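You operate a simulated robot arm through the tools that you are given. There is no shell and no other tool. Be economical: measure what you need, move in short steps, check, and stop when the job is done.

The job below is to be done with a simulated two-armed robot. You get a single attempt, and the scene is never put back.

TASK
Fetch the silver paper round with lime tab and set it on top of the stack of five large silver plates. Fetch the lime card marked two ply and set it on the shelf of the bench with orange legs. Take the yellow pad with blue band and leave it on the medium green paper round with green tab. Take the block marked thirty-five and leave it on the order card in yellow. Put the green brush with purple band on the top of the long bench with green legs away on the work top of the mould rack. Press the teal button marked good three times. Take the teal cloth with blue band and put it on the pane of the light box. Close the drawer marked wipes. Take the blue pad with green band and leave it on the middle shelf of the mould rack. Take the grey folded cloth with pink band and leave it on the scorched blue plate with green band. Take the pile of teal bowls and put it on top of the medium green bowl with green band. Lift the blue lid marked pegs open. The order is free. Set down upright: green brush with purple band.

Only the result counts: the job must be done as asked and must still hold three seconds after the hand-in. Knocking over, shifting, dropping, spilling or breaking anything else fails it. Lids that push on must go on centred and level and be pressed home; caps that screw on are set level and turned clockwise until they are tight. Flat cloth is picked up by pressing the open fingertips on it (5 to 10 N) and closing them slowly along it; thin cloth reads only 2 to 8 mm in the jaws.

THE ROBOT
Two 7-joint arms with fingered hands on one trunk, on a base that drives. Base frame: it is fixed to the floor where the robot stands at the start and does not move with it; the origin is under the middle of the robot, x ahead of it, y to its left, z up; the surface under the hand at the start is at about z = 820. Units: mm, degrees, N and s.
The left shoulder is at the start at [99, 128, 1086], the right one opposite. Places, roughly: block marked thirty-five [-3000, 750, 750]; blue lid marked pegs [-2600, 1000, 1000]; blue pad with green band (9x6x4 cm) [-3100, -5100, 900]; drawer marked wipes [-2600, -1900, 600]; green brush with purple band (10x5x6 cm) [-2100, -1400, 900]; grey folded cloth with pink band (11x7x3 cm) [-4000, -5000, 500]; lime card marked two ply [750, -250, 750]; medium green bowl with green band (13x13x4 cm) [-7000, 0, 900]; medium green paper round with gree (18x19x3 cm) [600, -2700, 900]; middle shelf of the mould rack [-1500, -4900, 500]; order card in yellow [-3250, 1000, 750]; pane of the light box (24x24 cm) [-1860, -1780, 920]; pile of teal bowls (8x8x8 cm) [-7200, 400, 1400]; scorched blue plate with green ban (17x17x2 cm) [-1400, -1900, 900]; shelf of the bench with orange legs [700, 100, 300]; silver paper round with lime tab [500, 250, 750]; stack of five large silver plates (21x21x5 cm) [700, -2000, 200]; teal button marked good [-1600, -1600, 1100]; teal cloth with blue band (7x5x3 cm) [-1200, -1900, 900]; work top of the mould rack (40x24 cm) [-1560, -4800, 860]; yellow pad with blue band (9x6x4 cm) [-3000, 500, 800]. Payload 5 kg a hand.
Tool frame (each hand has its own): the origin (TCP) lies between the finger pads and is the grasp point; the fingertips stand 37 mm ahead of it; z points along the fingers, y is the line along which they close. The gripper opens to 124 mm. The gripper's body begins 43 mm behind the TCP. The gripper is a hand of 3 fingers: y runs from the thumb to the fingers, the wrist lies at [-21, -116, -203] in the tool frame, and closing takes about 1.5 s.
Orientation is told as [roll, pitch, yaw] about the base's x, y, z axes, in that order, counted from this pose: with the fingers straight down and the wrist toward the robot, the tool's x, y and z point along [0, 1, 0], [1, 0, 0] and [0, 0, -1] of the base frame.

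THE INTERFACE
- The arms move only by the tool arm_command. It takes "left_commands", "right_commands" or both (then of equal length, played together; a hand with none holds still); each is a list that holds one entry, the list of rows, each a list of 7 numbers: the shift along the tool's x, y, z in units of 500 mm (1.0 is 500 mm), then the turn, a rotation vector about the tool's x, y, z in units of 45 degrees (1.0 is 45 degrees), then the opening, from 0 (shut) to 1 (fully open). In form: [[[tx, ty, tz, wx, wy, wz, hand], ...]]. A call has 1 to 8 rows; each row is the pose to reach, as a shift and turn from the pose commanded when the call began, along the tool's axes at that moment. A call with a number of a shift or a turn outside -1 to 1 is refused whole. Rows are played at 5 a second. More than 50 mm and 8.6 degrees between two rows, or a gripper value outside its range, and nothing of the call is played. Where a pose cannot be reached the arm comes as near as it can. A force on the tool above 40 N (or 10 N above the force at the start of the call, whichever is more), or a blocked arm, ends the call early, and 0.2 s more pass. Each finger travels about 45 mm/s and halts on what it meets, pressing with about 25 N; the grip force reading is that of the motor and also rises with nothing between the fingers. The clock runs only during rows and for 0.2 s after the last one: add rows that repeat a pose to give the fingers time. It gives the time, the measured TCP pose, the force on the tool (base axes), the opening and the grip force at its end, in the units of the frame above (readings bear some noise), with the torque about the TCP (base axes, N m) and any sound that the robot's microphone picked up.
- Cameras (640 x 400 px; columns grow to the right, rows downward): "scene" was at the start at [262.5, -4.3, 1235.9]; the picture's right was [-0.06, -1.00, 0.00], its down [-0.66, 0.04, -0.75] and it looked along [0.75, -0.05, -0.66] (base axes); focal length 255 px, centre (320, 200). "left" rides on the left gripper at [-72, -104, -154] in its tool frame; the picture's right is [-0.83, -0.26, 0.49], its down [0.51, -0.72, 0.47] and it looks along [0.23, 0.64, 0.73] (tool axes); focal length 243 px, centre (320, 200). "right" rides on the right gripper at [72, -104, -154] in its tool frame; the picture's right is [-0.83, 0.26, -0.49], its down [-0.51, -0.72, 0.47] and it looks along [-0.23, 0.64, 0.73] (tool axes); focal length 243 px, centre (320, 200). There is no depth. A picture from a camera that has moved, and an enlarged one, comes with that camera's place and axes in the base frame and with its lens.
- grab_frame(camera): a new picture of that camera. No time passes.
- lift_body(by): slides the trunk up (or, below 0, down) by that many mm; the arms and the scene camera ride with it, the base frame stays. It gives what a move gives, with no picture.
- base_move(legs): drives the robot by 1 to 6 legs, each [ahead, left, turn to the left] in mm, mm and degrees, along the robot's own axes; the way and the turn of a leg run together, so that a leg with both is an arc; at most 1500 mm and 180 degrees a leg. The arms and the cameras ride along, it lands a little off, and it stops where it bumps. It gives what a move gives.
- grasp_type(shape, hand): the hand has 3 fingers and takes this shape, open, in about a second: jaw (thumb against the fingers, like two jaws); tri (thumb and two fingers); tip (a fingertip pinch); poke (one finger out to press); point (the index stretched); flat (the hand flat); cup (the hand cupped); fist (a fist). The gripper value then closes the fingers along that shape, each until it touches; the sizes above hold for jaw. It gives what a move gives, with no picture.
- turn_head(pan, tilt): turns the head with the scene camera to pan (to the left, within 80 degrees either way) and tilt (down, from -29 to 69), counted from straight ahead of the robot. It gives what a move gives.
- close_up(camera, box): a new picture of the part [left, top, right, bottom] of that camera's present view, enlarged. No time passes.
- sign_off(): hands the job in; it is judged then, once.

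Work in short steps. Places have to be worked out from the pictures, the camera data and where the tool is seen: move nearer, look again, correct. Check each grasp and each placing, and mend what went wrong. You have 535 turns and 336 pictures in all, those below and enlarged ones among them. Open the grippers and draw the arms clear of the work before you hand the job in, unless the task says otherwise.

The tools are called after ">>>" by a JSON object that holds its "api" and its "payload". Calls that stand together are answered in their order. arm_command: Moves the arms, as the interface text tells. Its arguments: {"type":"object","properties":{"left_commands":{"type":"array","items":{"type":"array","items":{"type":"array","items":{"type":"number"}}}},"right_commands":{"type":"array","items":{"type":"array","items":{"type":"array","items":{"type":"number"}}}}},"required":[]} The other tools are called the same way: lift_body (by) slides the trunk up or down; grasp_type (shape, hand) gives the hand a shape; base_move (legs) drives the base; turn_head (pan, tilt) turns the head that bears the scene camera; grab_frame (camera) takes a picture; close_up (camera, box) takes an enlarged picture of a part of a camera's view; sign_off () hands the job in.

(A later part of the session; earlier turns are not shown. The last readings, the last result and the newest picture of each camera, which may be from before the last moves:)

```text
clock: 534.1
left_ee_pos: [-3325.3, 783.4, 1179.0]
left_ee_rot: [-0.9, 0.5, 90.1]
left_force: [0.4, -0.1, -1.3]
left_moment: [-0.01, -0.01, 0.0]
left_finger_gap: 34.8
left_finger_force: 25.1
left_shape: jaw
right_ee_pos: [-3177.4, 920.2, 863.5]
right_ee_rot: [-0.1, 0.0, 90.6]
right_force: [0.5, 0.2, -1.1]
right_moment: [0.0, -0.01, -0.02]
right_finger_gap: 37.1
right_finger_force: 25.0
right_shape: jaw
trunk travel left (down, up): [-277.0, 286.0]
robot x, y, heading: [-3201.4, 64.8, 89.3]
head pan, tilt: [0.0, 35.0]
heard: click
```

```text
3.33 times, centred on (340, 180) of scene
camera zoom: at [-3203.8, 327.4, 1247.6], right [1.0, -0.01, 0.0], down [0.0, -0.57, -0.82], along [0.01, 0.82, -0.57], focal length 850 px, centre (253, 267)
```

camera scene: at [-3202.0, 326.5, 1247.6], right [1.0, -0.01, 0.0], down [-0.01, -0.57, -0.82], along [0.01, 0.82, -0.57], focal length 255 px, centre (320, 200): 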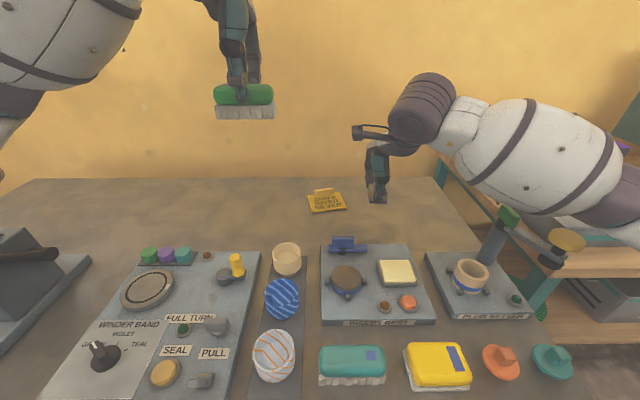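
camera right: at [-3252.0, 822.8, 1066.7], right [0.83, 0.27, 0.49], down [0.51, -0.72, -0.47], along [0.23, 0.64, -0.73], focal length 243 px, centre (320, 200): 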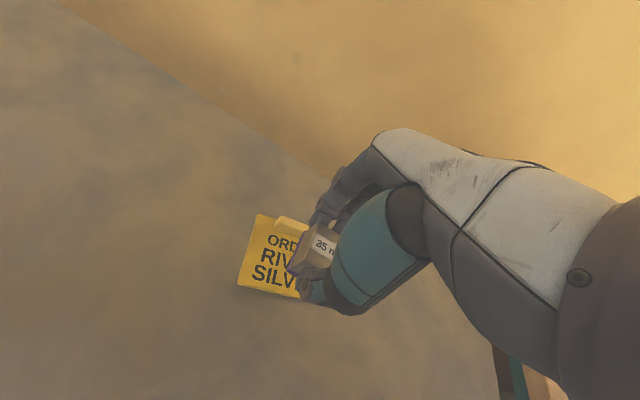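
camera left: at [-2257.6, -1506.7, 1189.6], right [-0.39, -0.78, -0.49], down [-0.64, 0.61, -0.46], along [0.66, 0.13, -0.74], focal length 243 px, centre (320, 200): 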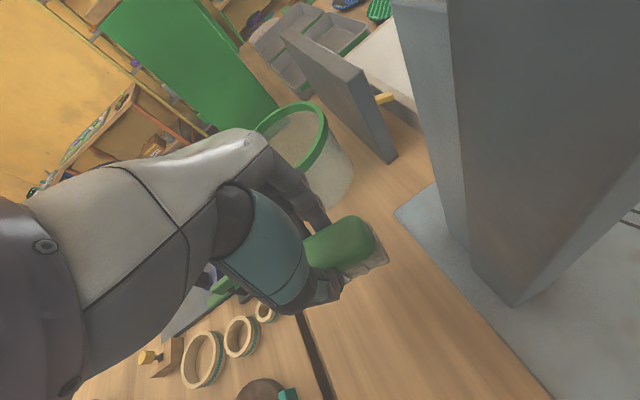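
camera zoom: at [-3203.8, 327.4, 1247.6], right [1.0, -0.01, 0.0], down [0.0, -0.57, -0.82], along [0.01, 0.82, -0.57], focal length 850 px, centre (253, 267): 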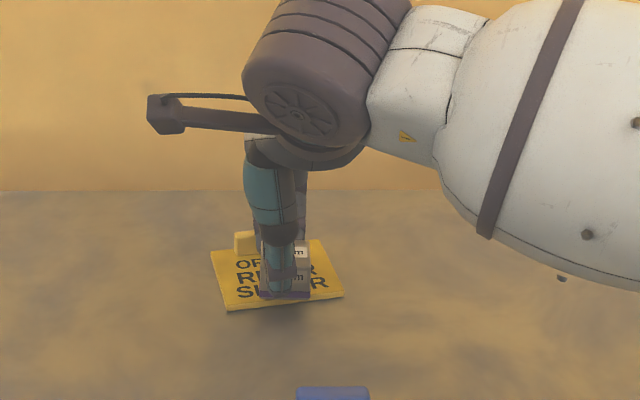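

It's slightly close to the card's front edge; I shift 12 mm back and lower to contact.

>>> {"api": "arm_command", "payload": {"right_commands": [[[0.002, 0.024, 0, 0, 0, 0, 0], [0.002, 0.024, 0.008, 0, 0, 0, 0], [0.002, 0.024, 0.014, 0, 0, 0, 0], [0.002, 0.024, 0.02, 0, 0, 0, 0]]]}}

```text
clock: 535.1
left_ee_pos: [-3324.8, 781.2, 1180.2]
left_ee_rot: [-0.7, 0.4, 90.0]
left_force: [0.0, -0.2, -0.9]
left_moment: [-0.02, 0.01, -0.01]
left_finger_gap: 34.7
left_finger_force: 25.0
left_shape: jaw
right_ee_pos: [-3178.1, 932.4, 856.5]
right_ee_rot: [0.0, -0.6, 90.5]
right_force: [4.2, 4.7, 27.2]
right_moment: [0.27, -0.17, -0.09]
right_finger_gap: 38.5
right_finger_force: 25.2
right_shape: jaw
trunk travel left (down, up): [-277.0, 286.0]
robot x, y, heading: [-3203.0, 58.9, 89.6]
head pan, tilt: [0.0, 35.0]
```

Contact (27 N). Release slowly, lift and check.

>>> {"api": "arm_command", "payload": {"right_commands": [[[0, 0, -0.006, 0, 0, 0, 0], [0, 0, -0.006, 0, 0, 0, 0.2], [0, 0, -0.006, 0, 0, 0, 0.4], [0, 0, -0.006, 0, 0, 0, 0.55], [0, 0, -0.05, 0, 0, 0, 0.55], [0, 0, -0.13, 0, 0, 0, 0.55], [0, 0, -0.21, 0, 0, 0, 0.55], [0, 0, -0.29, 0, 0, 0, 0.55]]]}}

>>> {"api": "close_up", "payload": {"camera": "scene", "box": [270, 120, 410, 240]}}

>>> {"api": "grab_frame", "payload": {"camera": "right"}}

```text
clock: 536.9
left_ee_pos: [-3324.7, 782.9, 1179.6]
left_ee_rot: [-0.7, 0.5, 90.1]
left_force: [-0.6, 0.0, -1.6]
left_moment: [0.02, -0.02, 0.01]
left_finger_gap: 34.7
left_finger_force: 24.9
left_shape: jaw
right_ee_pos: [-3181.8, 934.1, 1001.2]
right_ee_rot: [-0.1, -0.1, 90.6]
right_force: [-0.6, 0.2, -0.9]
right_moment: [-0.02, 0.01, -0.01]
right_finger_gap: 67.7
right_finger_force: 0.1
right_shape: jaw
trunk travel left (down, up): [-277.0, 286.0]
robot x, y, heading: [-3204.0, 62.7, 89.4]
head pan, tilt: [0.0, 35.0]
```

```text
3.33 times, centred on (340, 180) of scene
camera zoom: at [-3202.8, 326.8, 1247.6], right [1.0, -0.01, 0.0], down [0.0, -0.57, -0.82], along [0.01, 0.82, -0.57], focal length 850 px, centre (253, 267)
```

zoom: 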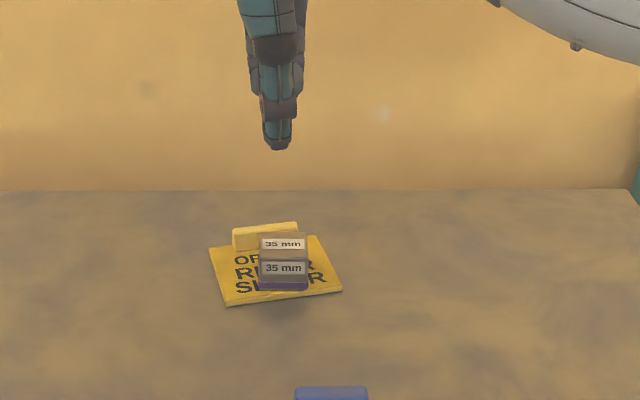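

```text
139 pictures are left
camera right: at [-3253.5, 827.8, 1153.5], right [0.83, 0.27, 0.49], down [0.51, -0.72, -0.47], along [0.23, 0.64, -0.73], focal length 243 px, centre (320, 200)
```

right: 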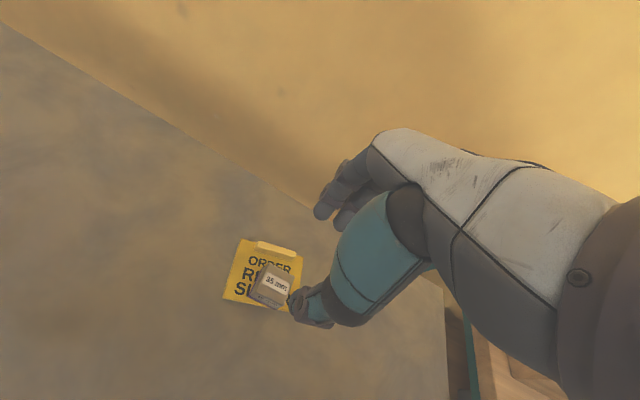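

The 35 mm block sits on the yellow order card. Now the PEGS lid: I raise the right hand and slide right to face the three-lid box.

>>> {"api": "arm_command", "payload": {"right_commands": [[[0, -0.06, -0.07, 0, 0, 0, 0.55], [0, -0.12, -0.14, 0, 0, 0, 0.55], [0, -0.18, -0.21, 0, 0, 0, 0.55], [0, -0.24, -0.28, 0, 0, 0, 0.55], [0, -0.3, -0.36, 0, 0, 0, 0.55]]]}}

>>> {"api": "base_move", "payload": {"legs": [[0, -450, 0.5]]}}

>>> {"api": "grab_frame", "payload": {"camera": "right"}}

>>> {"api": "grab_frame", "payload": {"camera": "scene"}}

```text
clock: 538.1
left_ee_pos: [-3322.0, 779.2, 1185.2]
left_ee_rot: [-1.1, -0.2, 89.4]
left_force: [0.7, -1.2, 0.3]
left_moment: [0.03, 0.08, 0.04]
left_finger_gap: 34.5
left_finger_force: 25.3
left_shape: jaw
right_ee_pos: [-3176.2, 793.1, 1162.7]
right_ee_rot: [-0.5, 0.5, 90.0]
right_force: [0.4, 0.9, -0.4]
right_moment: [-0.02, -0.22, -0.13]
right_finger_gap: 68.0
right_finger_force: 0.2
right_shape: jaw
trunk travel left (down, up): [-277.0, 286.0]
robot x, y, heading: [-3200.5, 61.8, 89.5]
head pan, tilt: [0.0, 35.0]
stopped in row 5 (left hand): the force on the tool passed its limit at 72 N (the readings are from after the stop); the commanded pose is now the measured one
```

```text
clock: 542.6
left_ee_pos: [-2876.5, 778.0, 1186.1]
left_ee_rot: [-1.1, -0.2, 90.0]
left_force: [-0.8, -0.7, 2.7]
left_moment: [-0.04, -0.16, -0.05]
left_finger_gap: 34.6
left_finger_force: 25.0
left_shape: jaw
right_ee_pos: [-2730.1, 793.4, 1162.0]
right_ee_rot: [-0.4, 0.7, 90.5]
right_force: [0.8, 1.0, -3.1]
right_moment: [0.07, -0.25, -0.12]
right_finger_gap: 68.2
right_finger_force: 0.2
right_shape: jaw
trunk travel left (down, up): [-277.0, 286.0]
robot x, y, heading: [-2753.6, 58.5, 89.8]
head pan, tilt: [0.0, 35.0]
```

```text
138 pictures are left
camera right: at [-2804.4, 688.5, 1315.3], right [0.82, 0.27, 0.5], down [0.52, -0.72, -0.46], along [0.23, 0.64, -0.74], focal length 243 px, centre (320, 200)
```

right: 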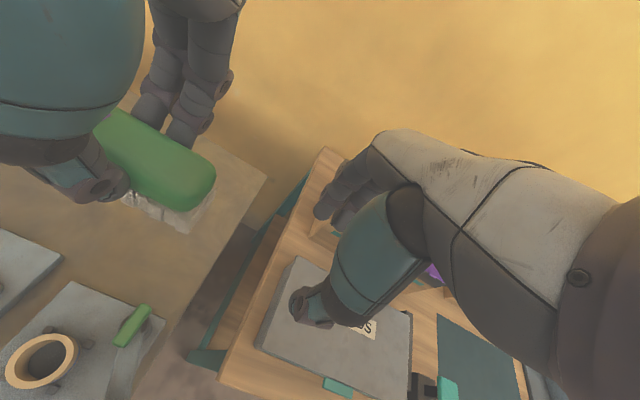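

```text
137 pictures are left
camera scene: at [-2754.0, 325.6, 1247.4], right [1.0, 0.0, 0.0], down [0.0, -0.57, -0.82], along [0.0, 0.82, -0.57], focal length 255 px, centre (320, 200)
```

scene: 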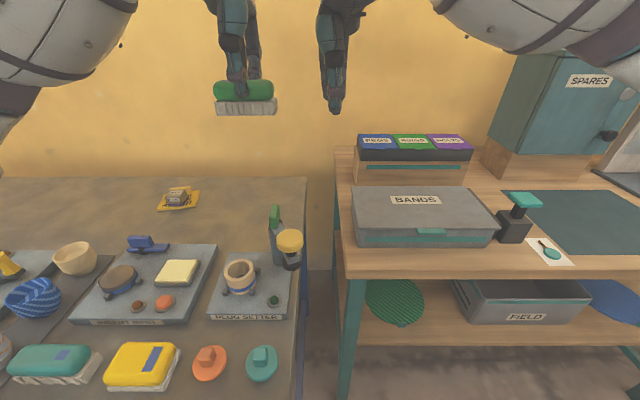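

The two hands touched each other; the brush is still well held. I separate them and move nearer to the teal-legged bench.

>>> {"api": "arm_command", "payload": {"left_commands": [[[0.06, 0, 0, 0, 0, 0, 0], [0.12, 0, 0, 0, 0, 0, 0], [0.2, 0, 0, 0, 0, 0, 0], [0.28, 0, 0, 0, 0, 0, 0]]], "right_commands": [[[-0.04, 0, 0, 0, 0, 0, 0.55], [-0.08, 0, 0, 0, 0, 0, 0.55], [-0.12, 0, 0, 0, 0, 0, 0.55], [-0.16, 0, 0, 0, 0, 0, 0.55]]]}}

>>> {"api": "base_move", "payload": {"legs": [[0, -100, 0], [130, 0, 0]]}}

>>> {"api": "grab_frame", "payload": {"camera": "right"}}

>>> {"api": "grab_frame", "payload": {"camera": "scene"}}

```text
clock: 543.6
left_ee_pos: [-3019.4, 776.6, 1183.8]
left_ee_rot: [-1.1, -0.3, 90.0]
left_force: [0.0, 0.0, -0.6]
left_moment: [0.06, 0.01, 0.0]
left_finger_gap: 34.5
left_finger_force: 25.0
left_shape: jaw
right_ee_pos: [-2653.2, 792.8, 1162.3]
right_ee_rot: [-0.5, 0.5, 90.5]
right_force: [0.8, 0.4, 0.3]
right_moment: [0.02, -0.01, -0.03]
right_finger_gap: 68.3
right_finger_force: 0.1
right_shape: jaw
trunk travel left (down, up): [-277.0, 286.0]
robot x, y, heading: [-2755.3, 59.5, 89.8]
head pan, tilt: [0.0, 35.0]
```

```text
clock: 546.1
left_ee_pos: [-2915.6, 907.2, 1184.1]
left_ee_rot: [-1.1, -0.3, 90.0]
left_force: [-0.3, -0.1, -1.7]
left_moment: [0.01, -0.01, 0.02]
left_finger_gap: 34.6
left_finger_force: 25.1
left_shape: jaw
right_ee_pos: [-2549.2, 921.2, 1163.2]
right_ee_rot: [-0.5, 0.5, 90.4]
right_force: [-0.4, -0.4, -0.2]
right_moment: [0.01, -0.02, 0.01]
right_finger_gap: 68.1
right_finger_force: 0.1
right_shape: jaw
trunk travel left (down, up): [-277.0, 286.0]
robot x, y, heading: [-2653.3, 187.6, 89.9]
head pan, tilt: [0.0, 35.0]
```

```text
136 pictures are left
camera right: at [-2623.0, 817.2, 1316.6], right [0.82, 0.27, 0.5], down [0.52, -0.72, -0.46], along [0.23, 0.64, -0.73], focal length 243 px, centre (320, 200)
```

right: 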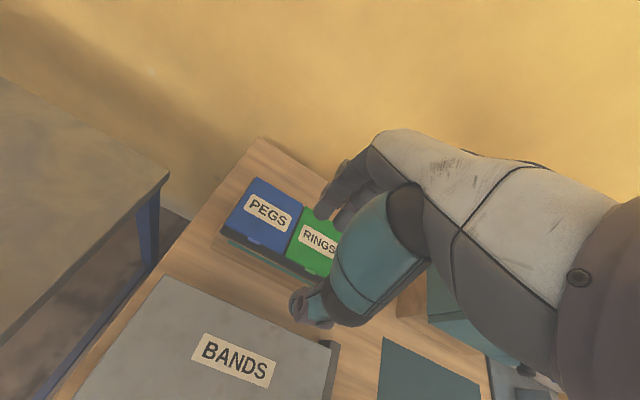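

```text
135 pictures are left
camera scene: at [-2652.3, 454.0, 1247.8], right [1.0, 0.0, 0.0], down [0.0, -0.57, -0.82], along [0.0, 0.82, -0.57], focal length 255 px, centre (320, 200)
```

scene: 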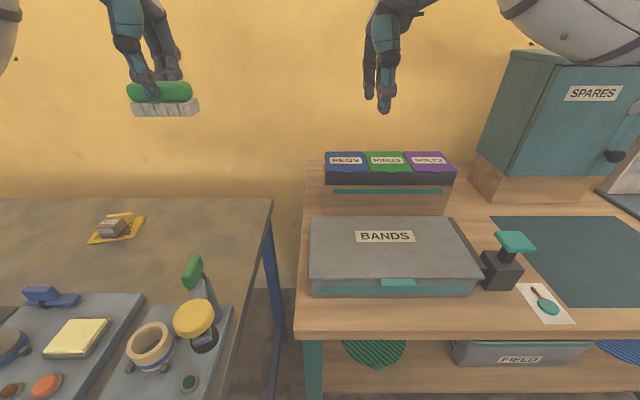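

>>> {"api": "close_up", "payload": {"camera": "right", "box": [210, 160, 350, 280]}}

>>> {"api": "close_up", "payload": {"camera": "scene", "box": [310, 140, 470, 230]}}

```text
3.33 times, centred on (280, 220) of right
camera zoom: at [-2623.0, 817.2, 1316.6], right [0.82, 0.27, 0.5], down [0.52, -0.72, -0.46], along [0.23, 0.64, -0.73], focal length 809 px, centre (453, 133)
```

zoom: 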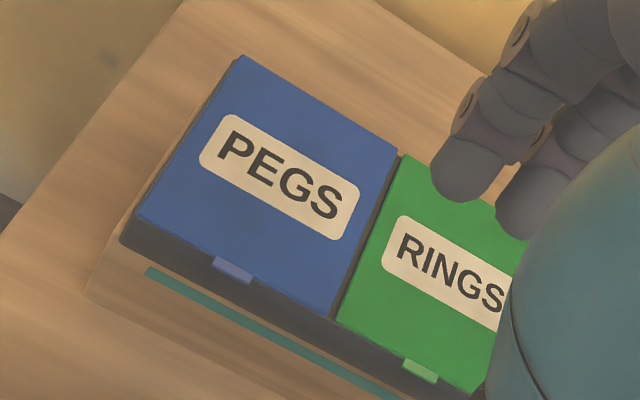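

```text
4.00 times, centred on (390, 185) of scene
camera zoom: at [-2652.3, 454.0, 1247.8], right [1.0, 0.0, 0.0], down [0.0, -0.57, -0.82], along [0.0, 0.82, -0.57], focal length 1020 px, centre (40, 260)
```

zoom: 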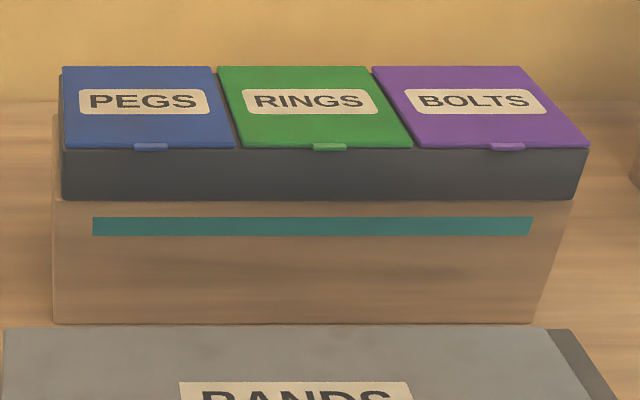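

The PEGS tab is at [-2587,985,960], lid hinged at the back (y≈1093). I'll lift it from below with the poke finger at 45°. Shape and tilt the right hand.

>>> {"api": "grasp_type", "payload": {"shape": "poke", "hand": "right"}}

>>> {"api": "arm_command", "payload": {"right_commands": [[[0.01, -0.02, 0.01, -0.16, 0, 0, 0], [0.02, -0.04, 0.02, -0.33, 0, 0, 0], [0.03, -0.06, 0.03, -0.5, 0, 0, 0], [0.04, -0.08, 0.04, -0.67, 0, 0, 0], [0.044, -0.1, 0.06, -0.83, 0, 0, 0], [0.044, -0.12, 0.08, -1.0, 0, 0, 0]]]}}

>>> {"api": "grab_frame", "payload": {"camera": "right"}}

>>> {"api": "close_up", "payload": {"camera": "scene", "box": [290, 60, 490, 240]}}

```text
clock: 547.0
left_ee_pos: [-2914.7, 907.4, 1184.4]
left_ee_rot: [-1.1, -0.2, 89.8]
left_force: [-0.1, 0.0, -0.6]
left_moment: [0.04, -0.01, 0.02]
left_finger_gap: 34.5
left_finger_force: 25.1
left_shape: jaw
right_ee_pos: [-2549.5, 921.9, 1162.8]
right_ee_rot: [-0.6, 0.5, 90.4]
right_force: [0.8, -0.7, 0.6]
right_moment: [-0.01, 0.03, 0.01]
right_finger_gap: 0.0
right_finger_force: 0.1
right_shape: poke
trunk travel left (down, up): [-277.0, 286.0]
robot x, y, heading: [-2650.6, 187.4, 89.6]
head pan, tilt: [0.0, 35.0]
```

```text
clock: 548.4
left_ee_pos: [-2914.6, 907.7, 1184.0]
left_ee_rot: [-1.1, -0.2, 89.9]
left_force: [-0.1, 0.8, -0.9]
left_moment: [0.01, 0.05, 0.0]
left_finger_gap: 34.8
left_finger_force: 25.5
left_shape: jaw
right_ee_pos: [-2569.0, 861.8, 1122.7]
right_ee_rot: [-0.7, -44.5, 90.7]
right_force: [-0.2, 0.6, -0.4]
right_moment: [0.0, 0.01, 0.04]
right_finger_gap: 0.0
right_finger_force: 0.0
right_shape: poke
trunk travel left (down, up): [-277.0, 286.0]
robot x, y, heading: [-2651.9, 191.0, 89.7]
head pan, tilt: [0.0, 35.0]
```

```text
132 pictures are left
camera right: at [-2641.3, 677.9, 1157.5], right [0.83, -0.15, 0.54], down [0.52, -0.18, -0.84], along [0.23, 0.97, -0.07], focal length 243 px, centre (320, 200)
```

right: 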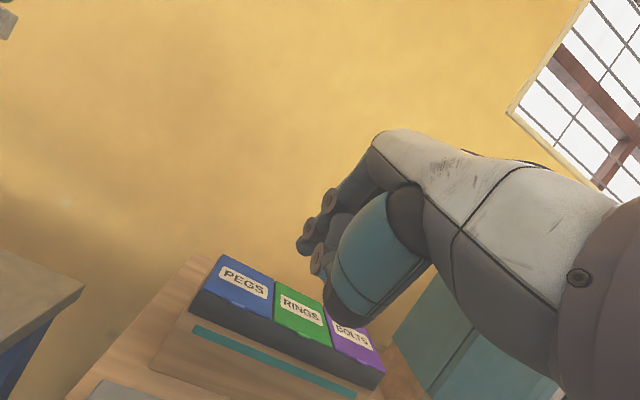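

```text
2.22 times, centred on (390, 150) of scene
camera zoom: at [-2651.7, 455.5, 1247.4], right [1.0, 0.0, 0.0], down [0.0, -0.57, -0.82], along [0.0, 0.82, -0.57], focal length 567 px, centre (164, 311)
```

zoom: 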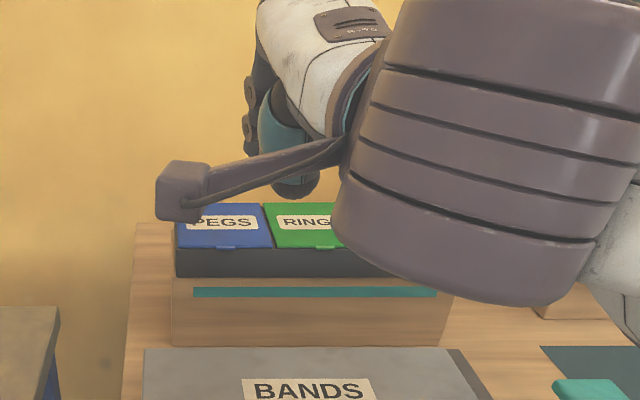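

Fingertip offset is about TCP+(-6,46,-28). I bring the tip in front of and below the tab.

>>> {"api": "arm_command", "payload": {"right_commands": [[[0.006, -0.039, 0.067, 0, 0, 0, 0], [0.012, -0.078, 0.134, 0, 0, 0, 0], [0.018, -0.117, 0.2, 0, 0, 0, 0], [0.024, -0.156, 0.267, 0, 0, 0, 0]]]}}

>>> {"api": "grab_frame", "payload": {"camera": "right"}}

>>> {"api": "close_up", "payload": {"camera": "scene", "box": [290, 100, 450, 220]}}

```text
clock: 549.4
left_ee_pos: [-2915.5, 908.0, 1184.0]
left_ee_rot: [-1.2, -0.1, 89.7]
left_force: [0.3, 0.5, -1.6]
left_moment: [-0.07, 0.03, -0.02]
left_finger_gap: 34.5
left_finger_force: 25.0
left_shape: jaw
right_ee_pos: [-2593.3, 900.5, 968.4]
right_ee_rot: [-0.6, -44.3, 90.2]
right_force: [0.9, 1.0, 5.8]
right_moment: [-0.45, 0.01, 0.04]
right_finger_gap: 0.0
right_finger_force: 0.0
right_shape: poke
right hand out of reach, approached as far as the arm can: row 4
trunk travel left (down, up): [-277.0, 286.0]
robot x, y, heading: [-2652.7, 192.1, 89.7]
head pan, tilt: [0.0, 35.0]
```

```text
130 pictures are left
camera right: at [-2667.7, 716.8, 1003.6], right [0.82, -0.16, 0.54], down [0.51, -0.19, -0.84], along [0.24, 0.97, -0.07], focal length 243 px, centre (320, 200)
```

right: 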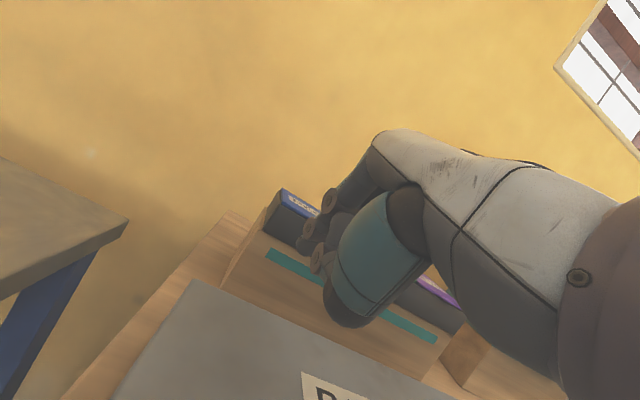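

```text
3.33 times, centred on (370, 160) of scene
camera zoom: at [-2653.1, 455.7, 1247.7], right [1.0, 0.0, 0.0], down [0.0, -0.57, -0.82], along [0.0, 0.82, -0.57], focal length 850 px, centre (153, 333)
```

zoom: 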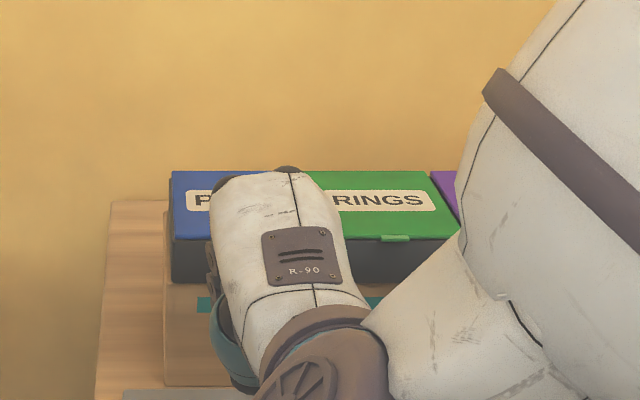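

The palm touched the BANDS box. I steepen the hand to ~-33° and lift slightly so only the fingertip goes low.

>>> {"api": "arm_command", "payload": {"right_commands": [[[0, 0.03, -0.03, 0, 0, 0, 0], [-0.012, 0.03, -0.02, 0.13, 0, 0, 0], [-0.024, 0.033, -0.002, 0.26, 0, 0, 0]]]}}

>>> {"api": "close_up", "payload": {"camera": "right", "box": [220, 160, 400, 300]}}

```text
clock: 550.2
left_ee_pos: [-2915.4, 907.4, 1183.3]
left_ee_rot: [-1.1, -0.2, 89.9]
left_force: [-0.5, -0.1, -0.6]
left_moment: [0.02, -0.01, 0.01]
left_finger_gap: 34.6
left_finger_force: 25.2
left_shape: jaw
right_ee_pos: [-2579.7, 912.0, 978.9]
right_ee_rot: [-0.6, -32.7, 90.7]
right_force: [-1.1, -0.4, 0.1]
right_moment: [0.0, 0.01, 0.0]
right_finger_gap: 0.1
right_finger_force: 0.2
right_shape: poke
trunk travel left (down, up): [-277.0, 286.0]
robot x, y, heading: [-2651.9, 187.0, 89.9]
head pan, tilt: [0.0, 35.0]
```

```text
2.86 times, centred on (310, 230) of right
camera zoom: at [-2652.8, 740.9, 1051.3], right [0.83, -0.04, 0.56], down [0.52, -0.35, -0.78], along [0.23, 0.94, -0.27], focal length 693 px, centre (349, 114)
```

zoom: 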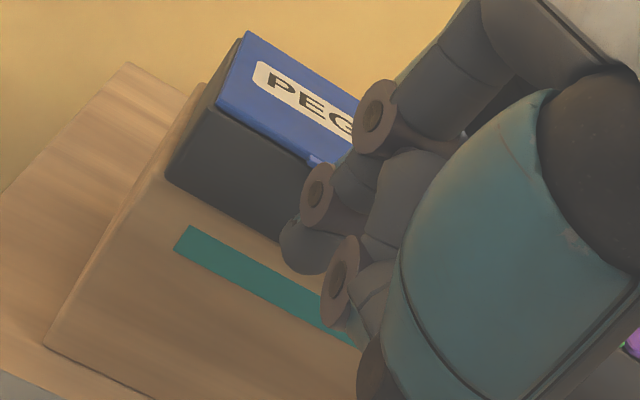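

The fingertip is just below and in front of the tab. I move 31 mm forward under it and begin lifting.

>>> {"api": "arm_command", "payload": {"right_commands": [[[0.006, 0.025, 0.016, 0, 0, 0, 0], [0.006, 0.052, 0.033, 0, 0, 0, 0], [0.006, 0.077, 0.002, 0, 0, 0, 0], [0.006, 0.104, -0.036, 0, 0, 0, 0]]]}}

>>> {"api": "close_up", "payload": {"camera": "right", "box": [220, 160, 400, 300]}}

>>> {"api": "close_up", "payload": {"camera": "scene", "box": [290, 100, 450, 220]}}

```text
clock: 551.2
left_ee_pos: [-2915.4, 907.3, 1185.3]
left_ee_rot: [-1.1, -0.2, 90.0]
left_force: [0.2, 0.9, -0.7]
left_moment: [-0.02, -0.02, -0.02]
left_finger_gap: 34.4
left_finger_force: 25.0
left_shape: jaw
right_ee_pos: [-2584.5, 947.2, 1023.2]
right_ee_rot: [-0.6, -32.7, 90.7]
right_force: [0.3, 0.3, 0.3]
right_moment: [0.02, 0.0, 0.01]
right_finger_gap: 0.0
right_finger_force: 0.0
right_shape: poke
trunk travel left (down, up): [-277.0, 286.0]
robot x, y, heading: [-2658.6, 190.2, 90.0]
head pan, tilt: [0.0, 35.0]
```

```text
2.86 times, centred on (310, 230) of right
camera zoom: at [-2656.7, 775.0, 1095.3], right [0.83, -0.04, 0.56], down [0.52, -0.35, -0.78], along [0.23, 0.94, -0.27], focal length 693 px, centre (349, 114)
```

zoom: 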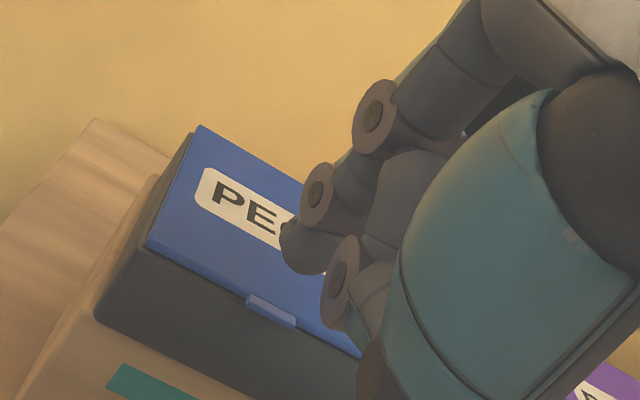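

```text
3.33 times, centred on (370, 160) of scene
camera zoom: at [-2651.8, 455.3, 1247.4], right [1.0, 0.0, 0.0], down [0.0, -0.57, -0.82], along [0.0, 0.82, -0.57], focal length 850 px, centre (153, 333)
```

zoom: 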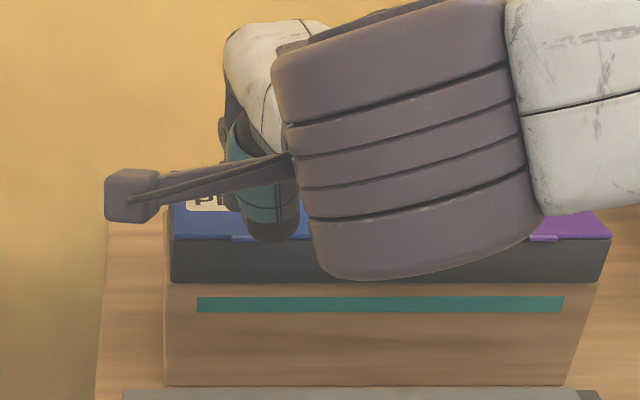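

The finger slipped past the tab's front (path was rounded). I go back, down, and then forward in separate moves until it touches the box.

>>> {"api": "arm_command", "payload": {"right_commands": [[[0, -0.035, -0.022, 0, 0, 0, 0], [0, -0.069, -0.044, 0, 0, 0, 0], [-0.004, -0.095, -0.005, 0, 0, 0, 0], [-0.004, -0.12, 0.035, 0, 0, 0, 0], [-0.004, -0.12, 0.035, 0, 0, 0, 0]]]}}

>>> {"api": "arm_command", "payload": {"right_commands": [[[0, 0.025, 0.016, 0, 0, 0, 0], [0, 0.05, 0.032, 0, 0, 0, 0], [0, 0.066, 0.043, 0, 0, 0, 0], [0, 0.074, 0.048, 0, 0, 0, 0], [0, 0.074, 0.048, 0, 0, 0, 0]]]}}

>>> {"api": "close_up", "payload": {"camera": "right", "box": [220, 160, 400, 300]}}

```text
clock: 552.4
left_ee_pos: [-2915.8, 907.2, 1184.2]
left_ee_rot: [-1.1, -0.2, 89.8]
left_force: [-0.3, -0.6, -0.9]
left_moment: [0.02, -0.02, -0.01]
left_finger_gap: 34.6
left_finger_force: 25.0
left_shape: jaw
right_ee_pos: [-2582.7, 902.7, 977.3]
right_ee_rot: [-0.6, -32.7, 90.7]
right_force: [0.5, -0.3, 0.3]
right_moment: [0.03, -0.02, 0.02]
right_finger_gap: 0.0
right_finger_force: 0.1
right_shape: poke
trunk travel left (down, up): [-277.0, 286.0]
robot x, y, heading: [-2654.2, 185.7, 90.0]
head pan, tilt: [0.0, 35.0]
```

```text
clock: 553.6
left_ee_pos: [-2915.2, 908.7, 1184.6]
left_ee_rot: [-1.1, -0.1, 89.9]
left_force: [0.3, 0.4, -0.1]
left_moment: [-0.02, -0.01, -0.02]
left_finger_gap: 34.7
left_finger_force: 24.5
left_shape: jaw
right_ee_pos: [-2583.4, 947.3, 976.1]
right_ee_rot: [-0.7, -32.8, 90.8]
right_force: [0.0, 0.2, -0.1]
right_moment: [0.02, 0.01, 0.0]
right_finger_gap: 0.2
right_finger_force: 0.0
right_shape: poke
trunk travel left (down, up): [-277.0, 286.0]
robot x, y, heading: [-2653.6, 188.2, 90.1]
head pan, tilt: [0.0, 35.0]
```

```text
2.86 times, centred on (310, 230) of right
camera zoom: at [-2654.9, 776.0, 1046.5], right [0.83, -0.04, 0.56], down [0.52, -0.35, -0.78], along [0.23, 0.94, -0.27], focal length 693 px, centre (349, 114)
```

zoom: 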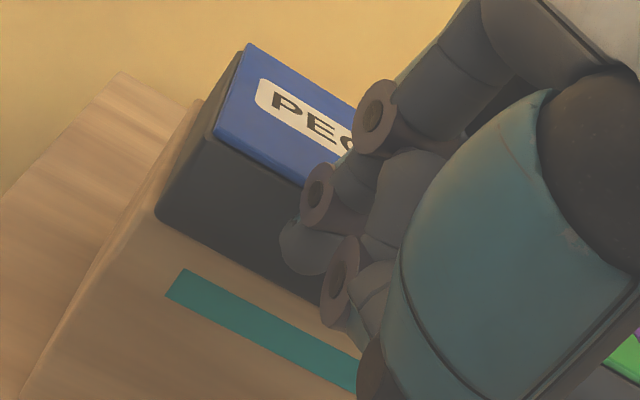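

No contact yet with the box face; advance a few mm more until it touches.

>>> {"api": "arm_command", "payload": {"right_commands": [[[0, 0.008, 0.005, 0, 0, 0, 0], [0, 0.016, 0.01, 0, 0, 0, 0], [0, 0.022, 0.014, 0, 0, 0, 0]]]}}

```text
clock: 554.4
left_ee_pos: [-2913.9, 905.4, 1185.6]
left_ee_rot: [-1.0, -0.2, 89.7]
left_force: [-0.7, -0.2, -0.8]
left_moment: [0.0, -0.03, -0.03]
left_finger_gap: 34.4
left_finger_force: 24.9
left_shape: jaw
right_ee_pos: [-2579.9, 957.5, 975.4]
right_ee_rot: [-0.6, -32.7, 90.6]
right_force: [12.1, -17.7, 1.5]
right_moment: [-0.25, -0.16, -0.25]
right_finger_gap: 0.0
right_finger_force: 0.1
right_shape: poke
trunk travel left (down, up): [-277.0, 286.0]
robot x, y, heading: [-2651.1, 188.0, 89.9]
head pan, tilt: [0.0, 35.0]
```

Contact with the face (18 N). Now raise.

>>> {"api": "arm_command", "payload": {"right_commands": [[[0, 0.006, -0.018, 0, 0, 0, 0], [0, 0.018, -0.036, 0, 0, 0, 0], [0, 0.032, -0.052, 0, 0, 0, 0]]]}}

>>> {"api": "close_up", "payload": {"camera": "right", "box": [220, 160, 400, 300]}}

```text
clock: 555.2
left_ee_pos: [-2915.6, 906.6, 1186.1]
left_ee_rot: [-1.1, -0.2, 89.9]
left_force: [-0.5, -0.3, -0.3]
left_moment: [-0.02, 0.0, 0.01]
left_finger_gap: 34.7
left_finger_force: 25.3
left_shape: jaw
right_ee_pos: [-2584.9, 959.4, 1005.9]
right_ee_rot: [-0.6, -32.9, 90.9]
right_force: [7.3, -7.4, 2.9]
right_moment: [-0.07, -0.16, -0.27]
right_finger_gap: 0.0
right_finger_force: 0.1
right_shape: poke
trunk travel left (down, up): [-277.0, 286.0]
robot x, y, heading: [-2653.4, 191.0, 89.9]
head pan, tilt: [0.0, 35.0]
```

```text
2.86 times, centred on (310, 230) of right
camera zoom: at [-2656.1, 786.4, 1077.4], right [0.83, -0.04, 0.56], down [0.52, -0.35, -0.78], along [0.23, 0.94, -0.27], focal length 693 px, centre (349, 114)
```

zoom: 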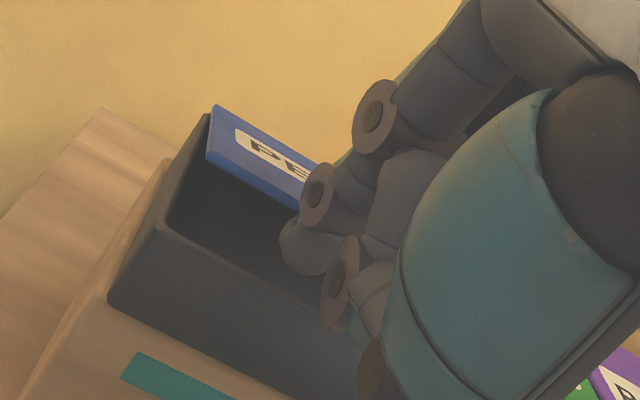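

The lid is lifting. I follow its arc up and back.

>>> {"api": "arm_command", "payload": {"right_commands": [[[0, 0.041, -0.045, 0, 0, 0, 0], [0, 0.083, -0.07, 0, 0, 0, 0], [0, 0.134, -0.08, 0, 0, 0, 0], [0, 0.19, -0.073, 0, 0, 0, 0], [0, 0.238, -0.056, 0, 0, 0, 0]]]}}

>>> {"api": "grab_frame", "payload": {"camera": "right"}}

>>> {"api": "grab_frame", "payload": {"camera": "scene"}}

```text
clock: 556.4
left_ee_pos: [-2915.3, 908.4, 1184.2]
left_ee_rot: [-1.1, -0.2, 89.9]
left_force: [-0.4, -0.4, -0.5]
left_moment: [-0.02, -0.01, -0.03]
left_finger_gap: 34.7
left_finger_force: 25.4
left_shape: jaw
right_ee_pos: [-2583.1, 1046.8, 1090.9]
right_ee_rot: [-0.6, -32.7, 90.7]
right_force: [-0.2, 0.2, -0.5]
right_moment: [0.01, -0.02, 0.01]
right_finger_gap: 0.5
right_finger_force: 0.1
right_shape: poke
trunk travel left (down, up): [-277.0, 286.0]
robot x, y, heading: [-2654.7, 190.9, 90.0]
head pan, tilt: [0.0, 35.0]
```

```text
123 pictures are left
camera right: at [-2656.2, 874.1, 1163.1], right [0.83, -0.04, 0.56], down [0.52, -0.35, -0.78], along [0.23, 0.94, -0.27], focal length 243 px, centre (320, 200)
```

right: 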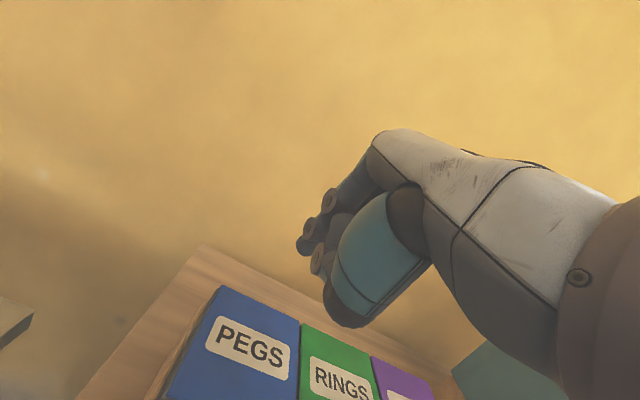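

```text
122 pictures are left
camera scene: at [-2652.3, 456.0, 1247.2], right [1.0, 0.0, 0.0], down [0.0, -0.57, -0.82], along [0.0, 0.82, -0.57], focal length 255 px, centre (320, 200)
```

scene: 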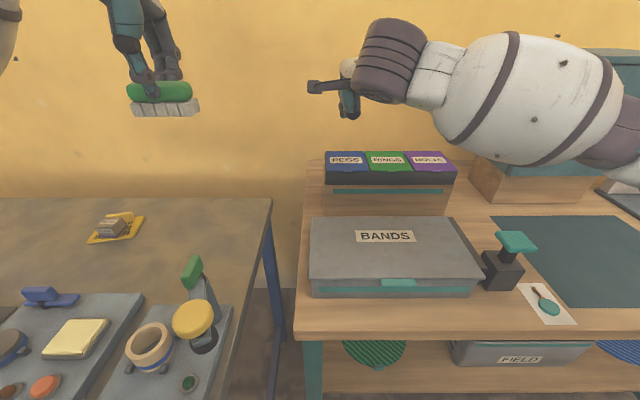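

The finger slipped off and the lid fell shut. I repeat, this time going deeper under the lid once it is cracked open.

>>> {"api": "arm_command", "payload": {"right_commands": [[[0, -0.06, -0.039, 0, 0, 0, 0], [0, -0.121, -0.078, 0, 0, 0, 0], [0, -0.182, -0.117, 0, 0, 0, 0], [0, -0.242, -0.156, 0, 0, 0, 0], [0, -0.283, -0.092, 0, 0, 0, 0], [0, -0.325, -0.027, 0, 0, 0, 0], [0, -0.366, 0.037, 0, 0, 0, 0], [0, -0.366, 0.037, 0, 0, 0, 0]]]}}

>>> {"api": "arm_command", "payload": {"right_commands": [[[0, 0.03, 0.02, 0, 0, 0, 0], [0, 0.06, 0.04, 0, 0, 0, 0], [0, 0.08, 0.052, 0, 0, 0, 0], [0, 0.092, 0.06, 0, 0, 0, 0], [0, 0.096, 0.062, 0, 0, 0, 0]]]}}

```text
clock: 558.2
left_ee_pos: [-2916.4, 906.8, 1184.2]
left_ee_rot: [-1.1, -0.1, 89.9]
left_force: [-1.1, 0.0, -1.3]
left_moment: [-0.04, 0.0, 0.0]
left_finger_gap: 34.5
left_finger_force: 25.0
left_shape: jaw
right_ee_pos: [-2584.6, 899.1, 978.7]
right_ee_rot: [-0.6, -32.9, 90.7]
right_force: [-0.2, 0.0, -0.4]
right_moment: [0.01, 0.04, -0.04]
right_finger_gap: 0.0
right_finger_force: 0.1
right_shape: poke
trunk travel left (down, up): [-277.0, 286.0]
robot x, y, heading: [-2650.9, 190.3, 89.8]
head pan, tilt: [0.0, 35.0]
```

```text
clock: 559.4
left_ee_pos: [-2913.6, 905.6, 1186.8]
left_ee_rot: [-1.1, -0.3, 89.9]
left_force: [-0.1, 1.1, -0.4]
left_moment: [0.01, -0.06, 0.02]
left_finger_gap: 34.3
left_finger_force: 25.3
left_shape: jaw
right_ee_pos: [-2582.4, 957.4, 977.7]
right_ee_rot: [-0.7, -32.8, 90.7]
right_force: [4.3, -19.8, -0.3]
right_moment: [-0.33, -0.09, -0.09]
right_finger_gap: 0.0
right_finger_force: 0.0
right_shape: poke
trunk travel left (down, up): [-277.0, 286.0]
robot x, y, heading: [-2651.5, 186.7, 89.8]
head pan, tilt: [0.0, 35.0]
```

Contact again. Raise, go deeper under the lid, and follow the arc.

>>> {"api": "arm_command", "payload": {"right_commands": [[[0, 0.015, -0.024, 0, 0, 0, 0], [0, 0.034, -0.049, 0, 0, 0, 0], [0, 0.061, -0.051, 0, 0, 0, 0], [0, 0.092, -0.05, 0, 0, 0, 0], [0, 0.122, -0.064, 0, 0, 0, 0], [0, 0.155, -0.079, 0, 0, 0, 0], [0, 0.193, -0.085, 0, 0, 0, 0], [0, 0.232, -0.084, 0, 0, 0, 0]]]}}

>>> {"api": "grab_frame", "payload": {"camera": "right"}}

```text
clock: 560.3
left_ee_pos: [-2914.5, 901.4, 1187.6]
left_ee_rot: [-0.9, -0.5, 89.8]
left_force: [0.0, 0.7, -0.8]
left_moment: [-0.06, 0.02, 0.01]
left_finger_gap: 34.5
left_finger_force: 24.6
left_shape: jaw
right_ee_pos: [-2582.4, 967.9, 1026.2]
right_ee_rot: [-0.4, -33.5, 90.8]
right_force: [9.8, -43.7, 20.4]
right_moment: [-0.33, -0.25, -0.12]
right_finger_gap: 0.0
right_finger_force: 0.0
right_shape: poke
trunk travel left (down, up): [-277.0, 286.0]
robot x, y, heading: [-2656.1, 191.7, 89.6]
head pan, tilt: [0.0, 35.0]
stopped in row 4 (right hand): the force on the tool passed its limit at 42 N (the readings are from after the stop); the commanded pose is now the measured one
```

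```text
121 pictures are left
camera right: at [-2653.7, 794.8, 1096.4], right [0.83, -0.04, 0.56], down [0.52, -0.34, -0.79], along [0.22, 0.94, -0.26], focal length 243 px, centre (320, 200)
```

right: 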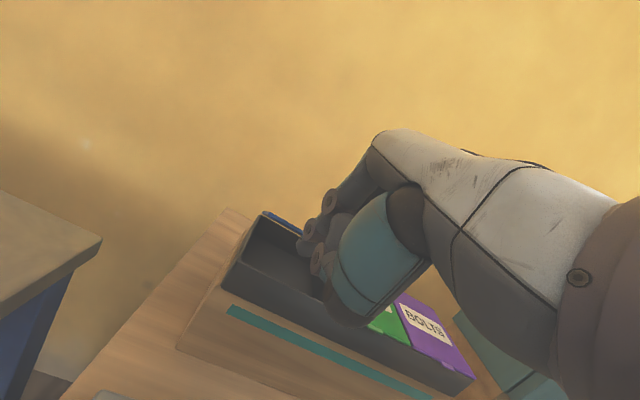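

The curled thumb now meets the box front. I withdraw and try the "point" shape, where the index is stretched further.

>>> {"api": "arm_command", "payload": {"right_commands": [[[0, -0.04, -0.02, 0, 0, 0, 0], [0, -0.1, -0.06, 0, 0, 0, 0], [0, -0.15, -0.1, 0, 0, 0, 0], [0, -0.15, -0.16, 0, 0, 0, 0]]]}}

>>> {"api": "grasp_type", "payload": {"shape": "point", "hand": "right"}}

>>> {"api": "close_up", "payload": {"camera": "right", "box": [200, 140, 460, 360]}}

>>> {"api": "close_up", "payload": {"camera": "scene", "box": [290, 60, 490, 240]}}

```text
clock: 561.3
left_ee_pos: [-2915.1, 906.5, 1183.5]
left_ee_rot: [-1.1, -0.2, 89.9]
left_force: [-0.3, -0.5, -1.3]
left_moment: [0.01, -0.02, 0.0]
left_finger_gap: 34.7
left_finger_force: 25.1
left_shape: jaw
right_ee_pos: [-2584.9, 868.8, 1045.2]
right_ee_rot: [-0.5, -32.9, 90.8]
right_force: [-0.4, -0.4, 1.1]
right_moment: [0.02, -0.01, 0.02]
right_finger_gap: 0.1
right_finger_force: 0.1
right_shape: poke
trunk travel left (down, up): [-277.0, 286.0]
robot x, y, heading: [-2653.3, 187.9, 89.7]
head pan, tilt: [0.0, 35.0]
```

```text
clock: 562.2
left_ee_pos: [-2915.1, 908.6, 1184.8]
left_ee_rot: [-1.0, -0.3, 89.9]
left_force: [-0.1, 0.6, -1.4]
left_moment: [0.04, 0.0, 0.02]
left_finger_gap: 34.4
left_finger_force: 24.9
left_shape: jaw
right_ee_pos: [-2583.2, 869.9, 1043.5]
right_ee_rot: [-0.6, -32.9, 90.8]
right_force: [-0.2, 0.2, 0.1]
right_moment: [-0.01, 0.04, -0.01]
right_finger_gap: 0.2
right_finger_force: 0.0
right_shape: point
trunk travel left (down, up): [-277.0, 286.0]
robot x, y, heading: [-2653.8, 184.0, 89.7]
head pan, tilt: [0.0, 35.0]
```

```text
1.82 times, centred on (330, 250) of right
camera zoom: at [-2655.7, 697.5, 1115.2], right [0.83, -0.04, 0.56], down [0.52, -0.34, -0.78], along [0.23, 0.94, -0.26], focal length 441 px, centre (302, 109)
```

zoom: 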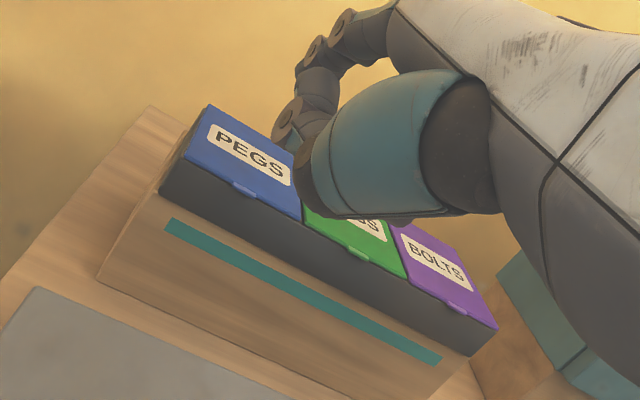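

```text
2.22 times, centred on (390, 150) of scene
camera zoom: at [-2652.0, 455.3, 1247.4], right [1.0, 0.0, 0.0], down [0.0, -0.57, -0.82], along [0.0, 0.82, -0.57], focal length 567 px, centre (164, 311)
```

zoom: 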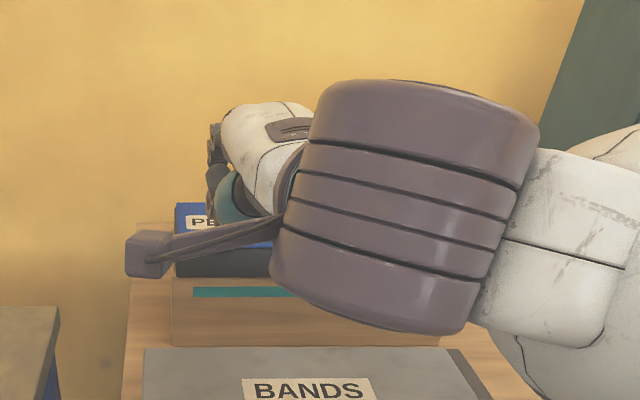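

The point shape isn't better here. I try "flat" and look.

>>> {"api": "grasp_type", "payload": {"shape": "flat", "hand": "right"}}

>>> {"api": "close_up", "payload": {"camera": "right", "box": [200, 140, 460, 360]}}

>>> {"api": "grasp_type", "payload": {"shape": "tip", "hand": "right"}}

>>> {"api": "close_up", "payload": {"camera": "right", "box": [200, 140, 460, 360]}}

```text
clock: 563.1
left_ee_pos: [-2914.9, 907.6, 1183.1]
left_ee_rot: [-1.2, -0.2, 90.0]
left_force: [0.2, 1.3, -0.2]
left_moment: [0.01, -0.03, 0.02]
left_finger_gap: 34.4
left_finger_force: 25.4
left_shape: jaw
right_ee_pos: [-2584.3, 869.5, 1043.5]
right_ee_rot: [-0.5, -33.0, 90.8]
right_force: [0.0, -0.2, 0.0]
right_moment: [0.0, 0.03, 0.02]
right_finger_gap: 119.0
right_finger_force: 0.1
right_shape: flat
trunk travel left (down, up): [-277.0, 286.0]
robot x, y, heading: [-2656.7, 193.0, 89.9]
head pan, tilt: [0.0, 35.0]
```

```text
1.82 times, centred on (330, 250) of right
camera zoom: at [-2655.7, 697.4, 1115.2], right [0.83, -0.04, 0.56], down [0.52, -0.34, -0.78], along [0.23, 0.94, -0.26], focal length 441 px, centre (302, 109)
```

zoom: 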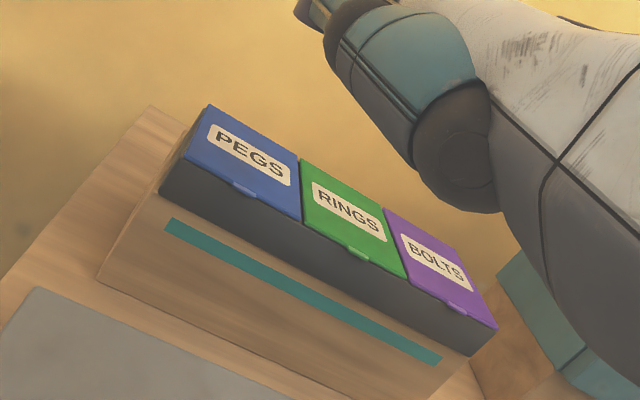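

```text
clock: 564.0
left_ee_pos: [-2914.3, 907.3, 1184.2]
left_ee_rot: [-1.1, -0.2, 89.9]
left_force: [0.2, 0.1, -0.6]
left_moment: [0.03, 0.04, 0.03]
left_finger_gap: 34.6
left_finger_force: 25.3
left_shape: jaw
right_ee_pos: [-2583.2, 870.6, 1044.2]
right_ee_rot: [-0.5, -32.9, 90.8]
right_force: [0.2, 0.2, -0.3]
right_moment: [-0.04, 0.0, -0.01]
right_finger_gap: 123.6
right_finger_force: 0.0
right_shape: tip
trunk travel left (down, up): [-277.0, 286.0]
robot x, y, heading: [-2654.7, 189.1, 90.0]
head pan, tilt: [0.0, 35.0]
```

```text
1.82 times, centred on (330, 250) of right
camera zoom: at [-2655.8, 697.4, 1115.2], right [0.83, -0.04, 0.56], down [0.52, -0.34, -0.78], along [0.23, 0.94, -0.26], focal length 441 px, centre (302, 109)
```

zoom: 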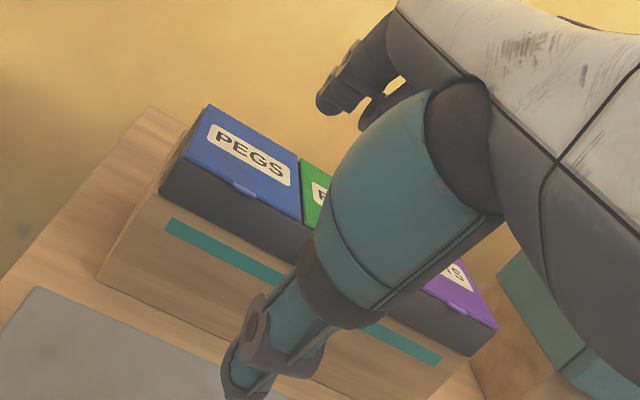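

I return to the poke shape and retry with a path that stays closer to the lid's edge (so the thumb clears the box).

>>> {"api": "grasp_type", "payload": {"shape": "poke", "hand": "right"}}

>>> {"api": "arm_command", "payload": {"right_commands": [[[0, -0.01, 0.03, 0, 0, 0, 0], [0, -0.04, 0.08, 0, 0, 0, 0], [0, -0.045, 0.125, 0, 0, 0, 0], [0, -0.02, 0.14, 0, 0, 0, 0], [0, -0.02, 0.14, 0, 0, 0, 0]]]}}

```text
clock: 564.9
left_ee_pos: [-2915.3, 909.2, 1183.7]
left_ee_rot: [-1.1, -0.2, 89.9]
left_force: [-0.2, 0.2, -1.1]
left_moment: [-0.03, -0.02, 0.03]
left_finger_gap: 34.6
left_finger_force: 24.9
left_shape: jaw
right_ee_pos: [-2584.1, 869.4, 1043.5]
right_ee_rot: [-0.5, -32.9, 90.7]
right_force: [-0.8, -0.6, 0.3]
right_moment: [0.02, 0.0, -0.01]
right_finger_gap: 0.4
right_finger_force: 0.1
right_shape: poke
trunk travel left (down, up): [-277.0, 286.0]
robot x, y, heading: [-2656.5, 190.8, 89.7]
head pan, tilt: [0.0, 35.0]
```

```text
clock: 566.1
left_ee_pos: [-2914.7, 907.8, 1184.1]
left_ee_rot: [-1.1, -0.2, 89.8]
left_force: [0.4, 0.0, -0.8]
left_moment: [0.0, -0.01, 0.02]
left_finger_gap: 34.5
left_finger_force: 25.7
left_shape: jaw
right_ee_pos: [-2582.1, 898.8, 981.0]
right_ee_rot: [-0.5, -33.0, 90.8]
right_force: [0.1, 0.0, 0.3]
right_moment: [0.01, 0.03, 0.01]
right_finger_gap: 0.0
right_finger_force: 0.1
right_shape: poke
trunk travel left (down, up): [-277.0, 286.0]
robot x, y, heading: [-2656.1, 191.4, 89.7]
head pan, tilt: [0.0, 35.0]
```

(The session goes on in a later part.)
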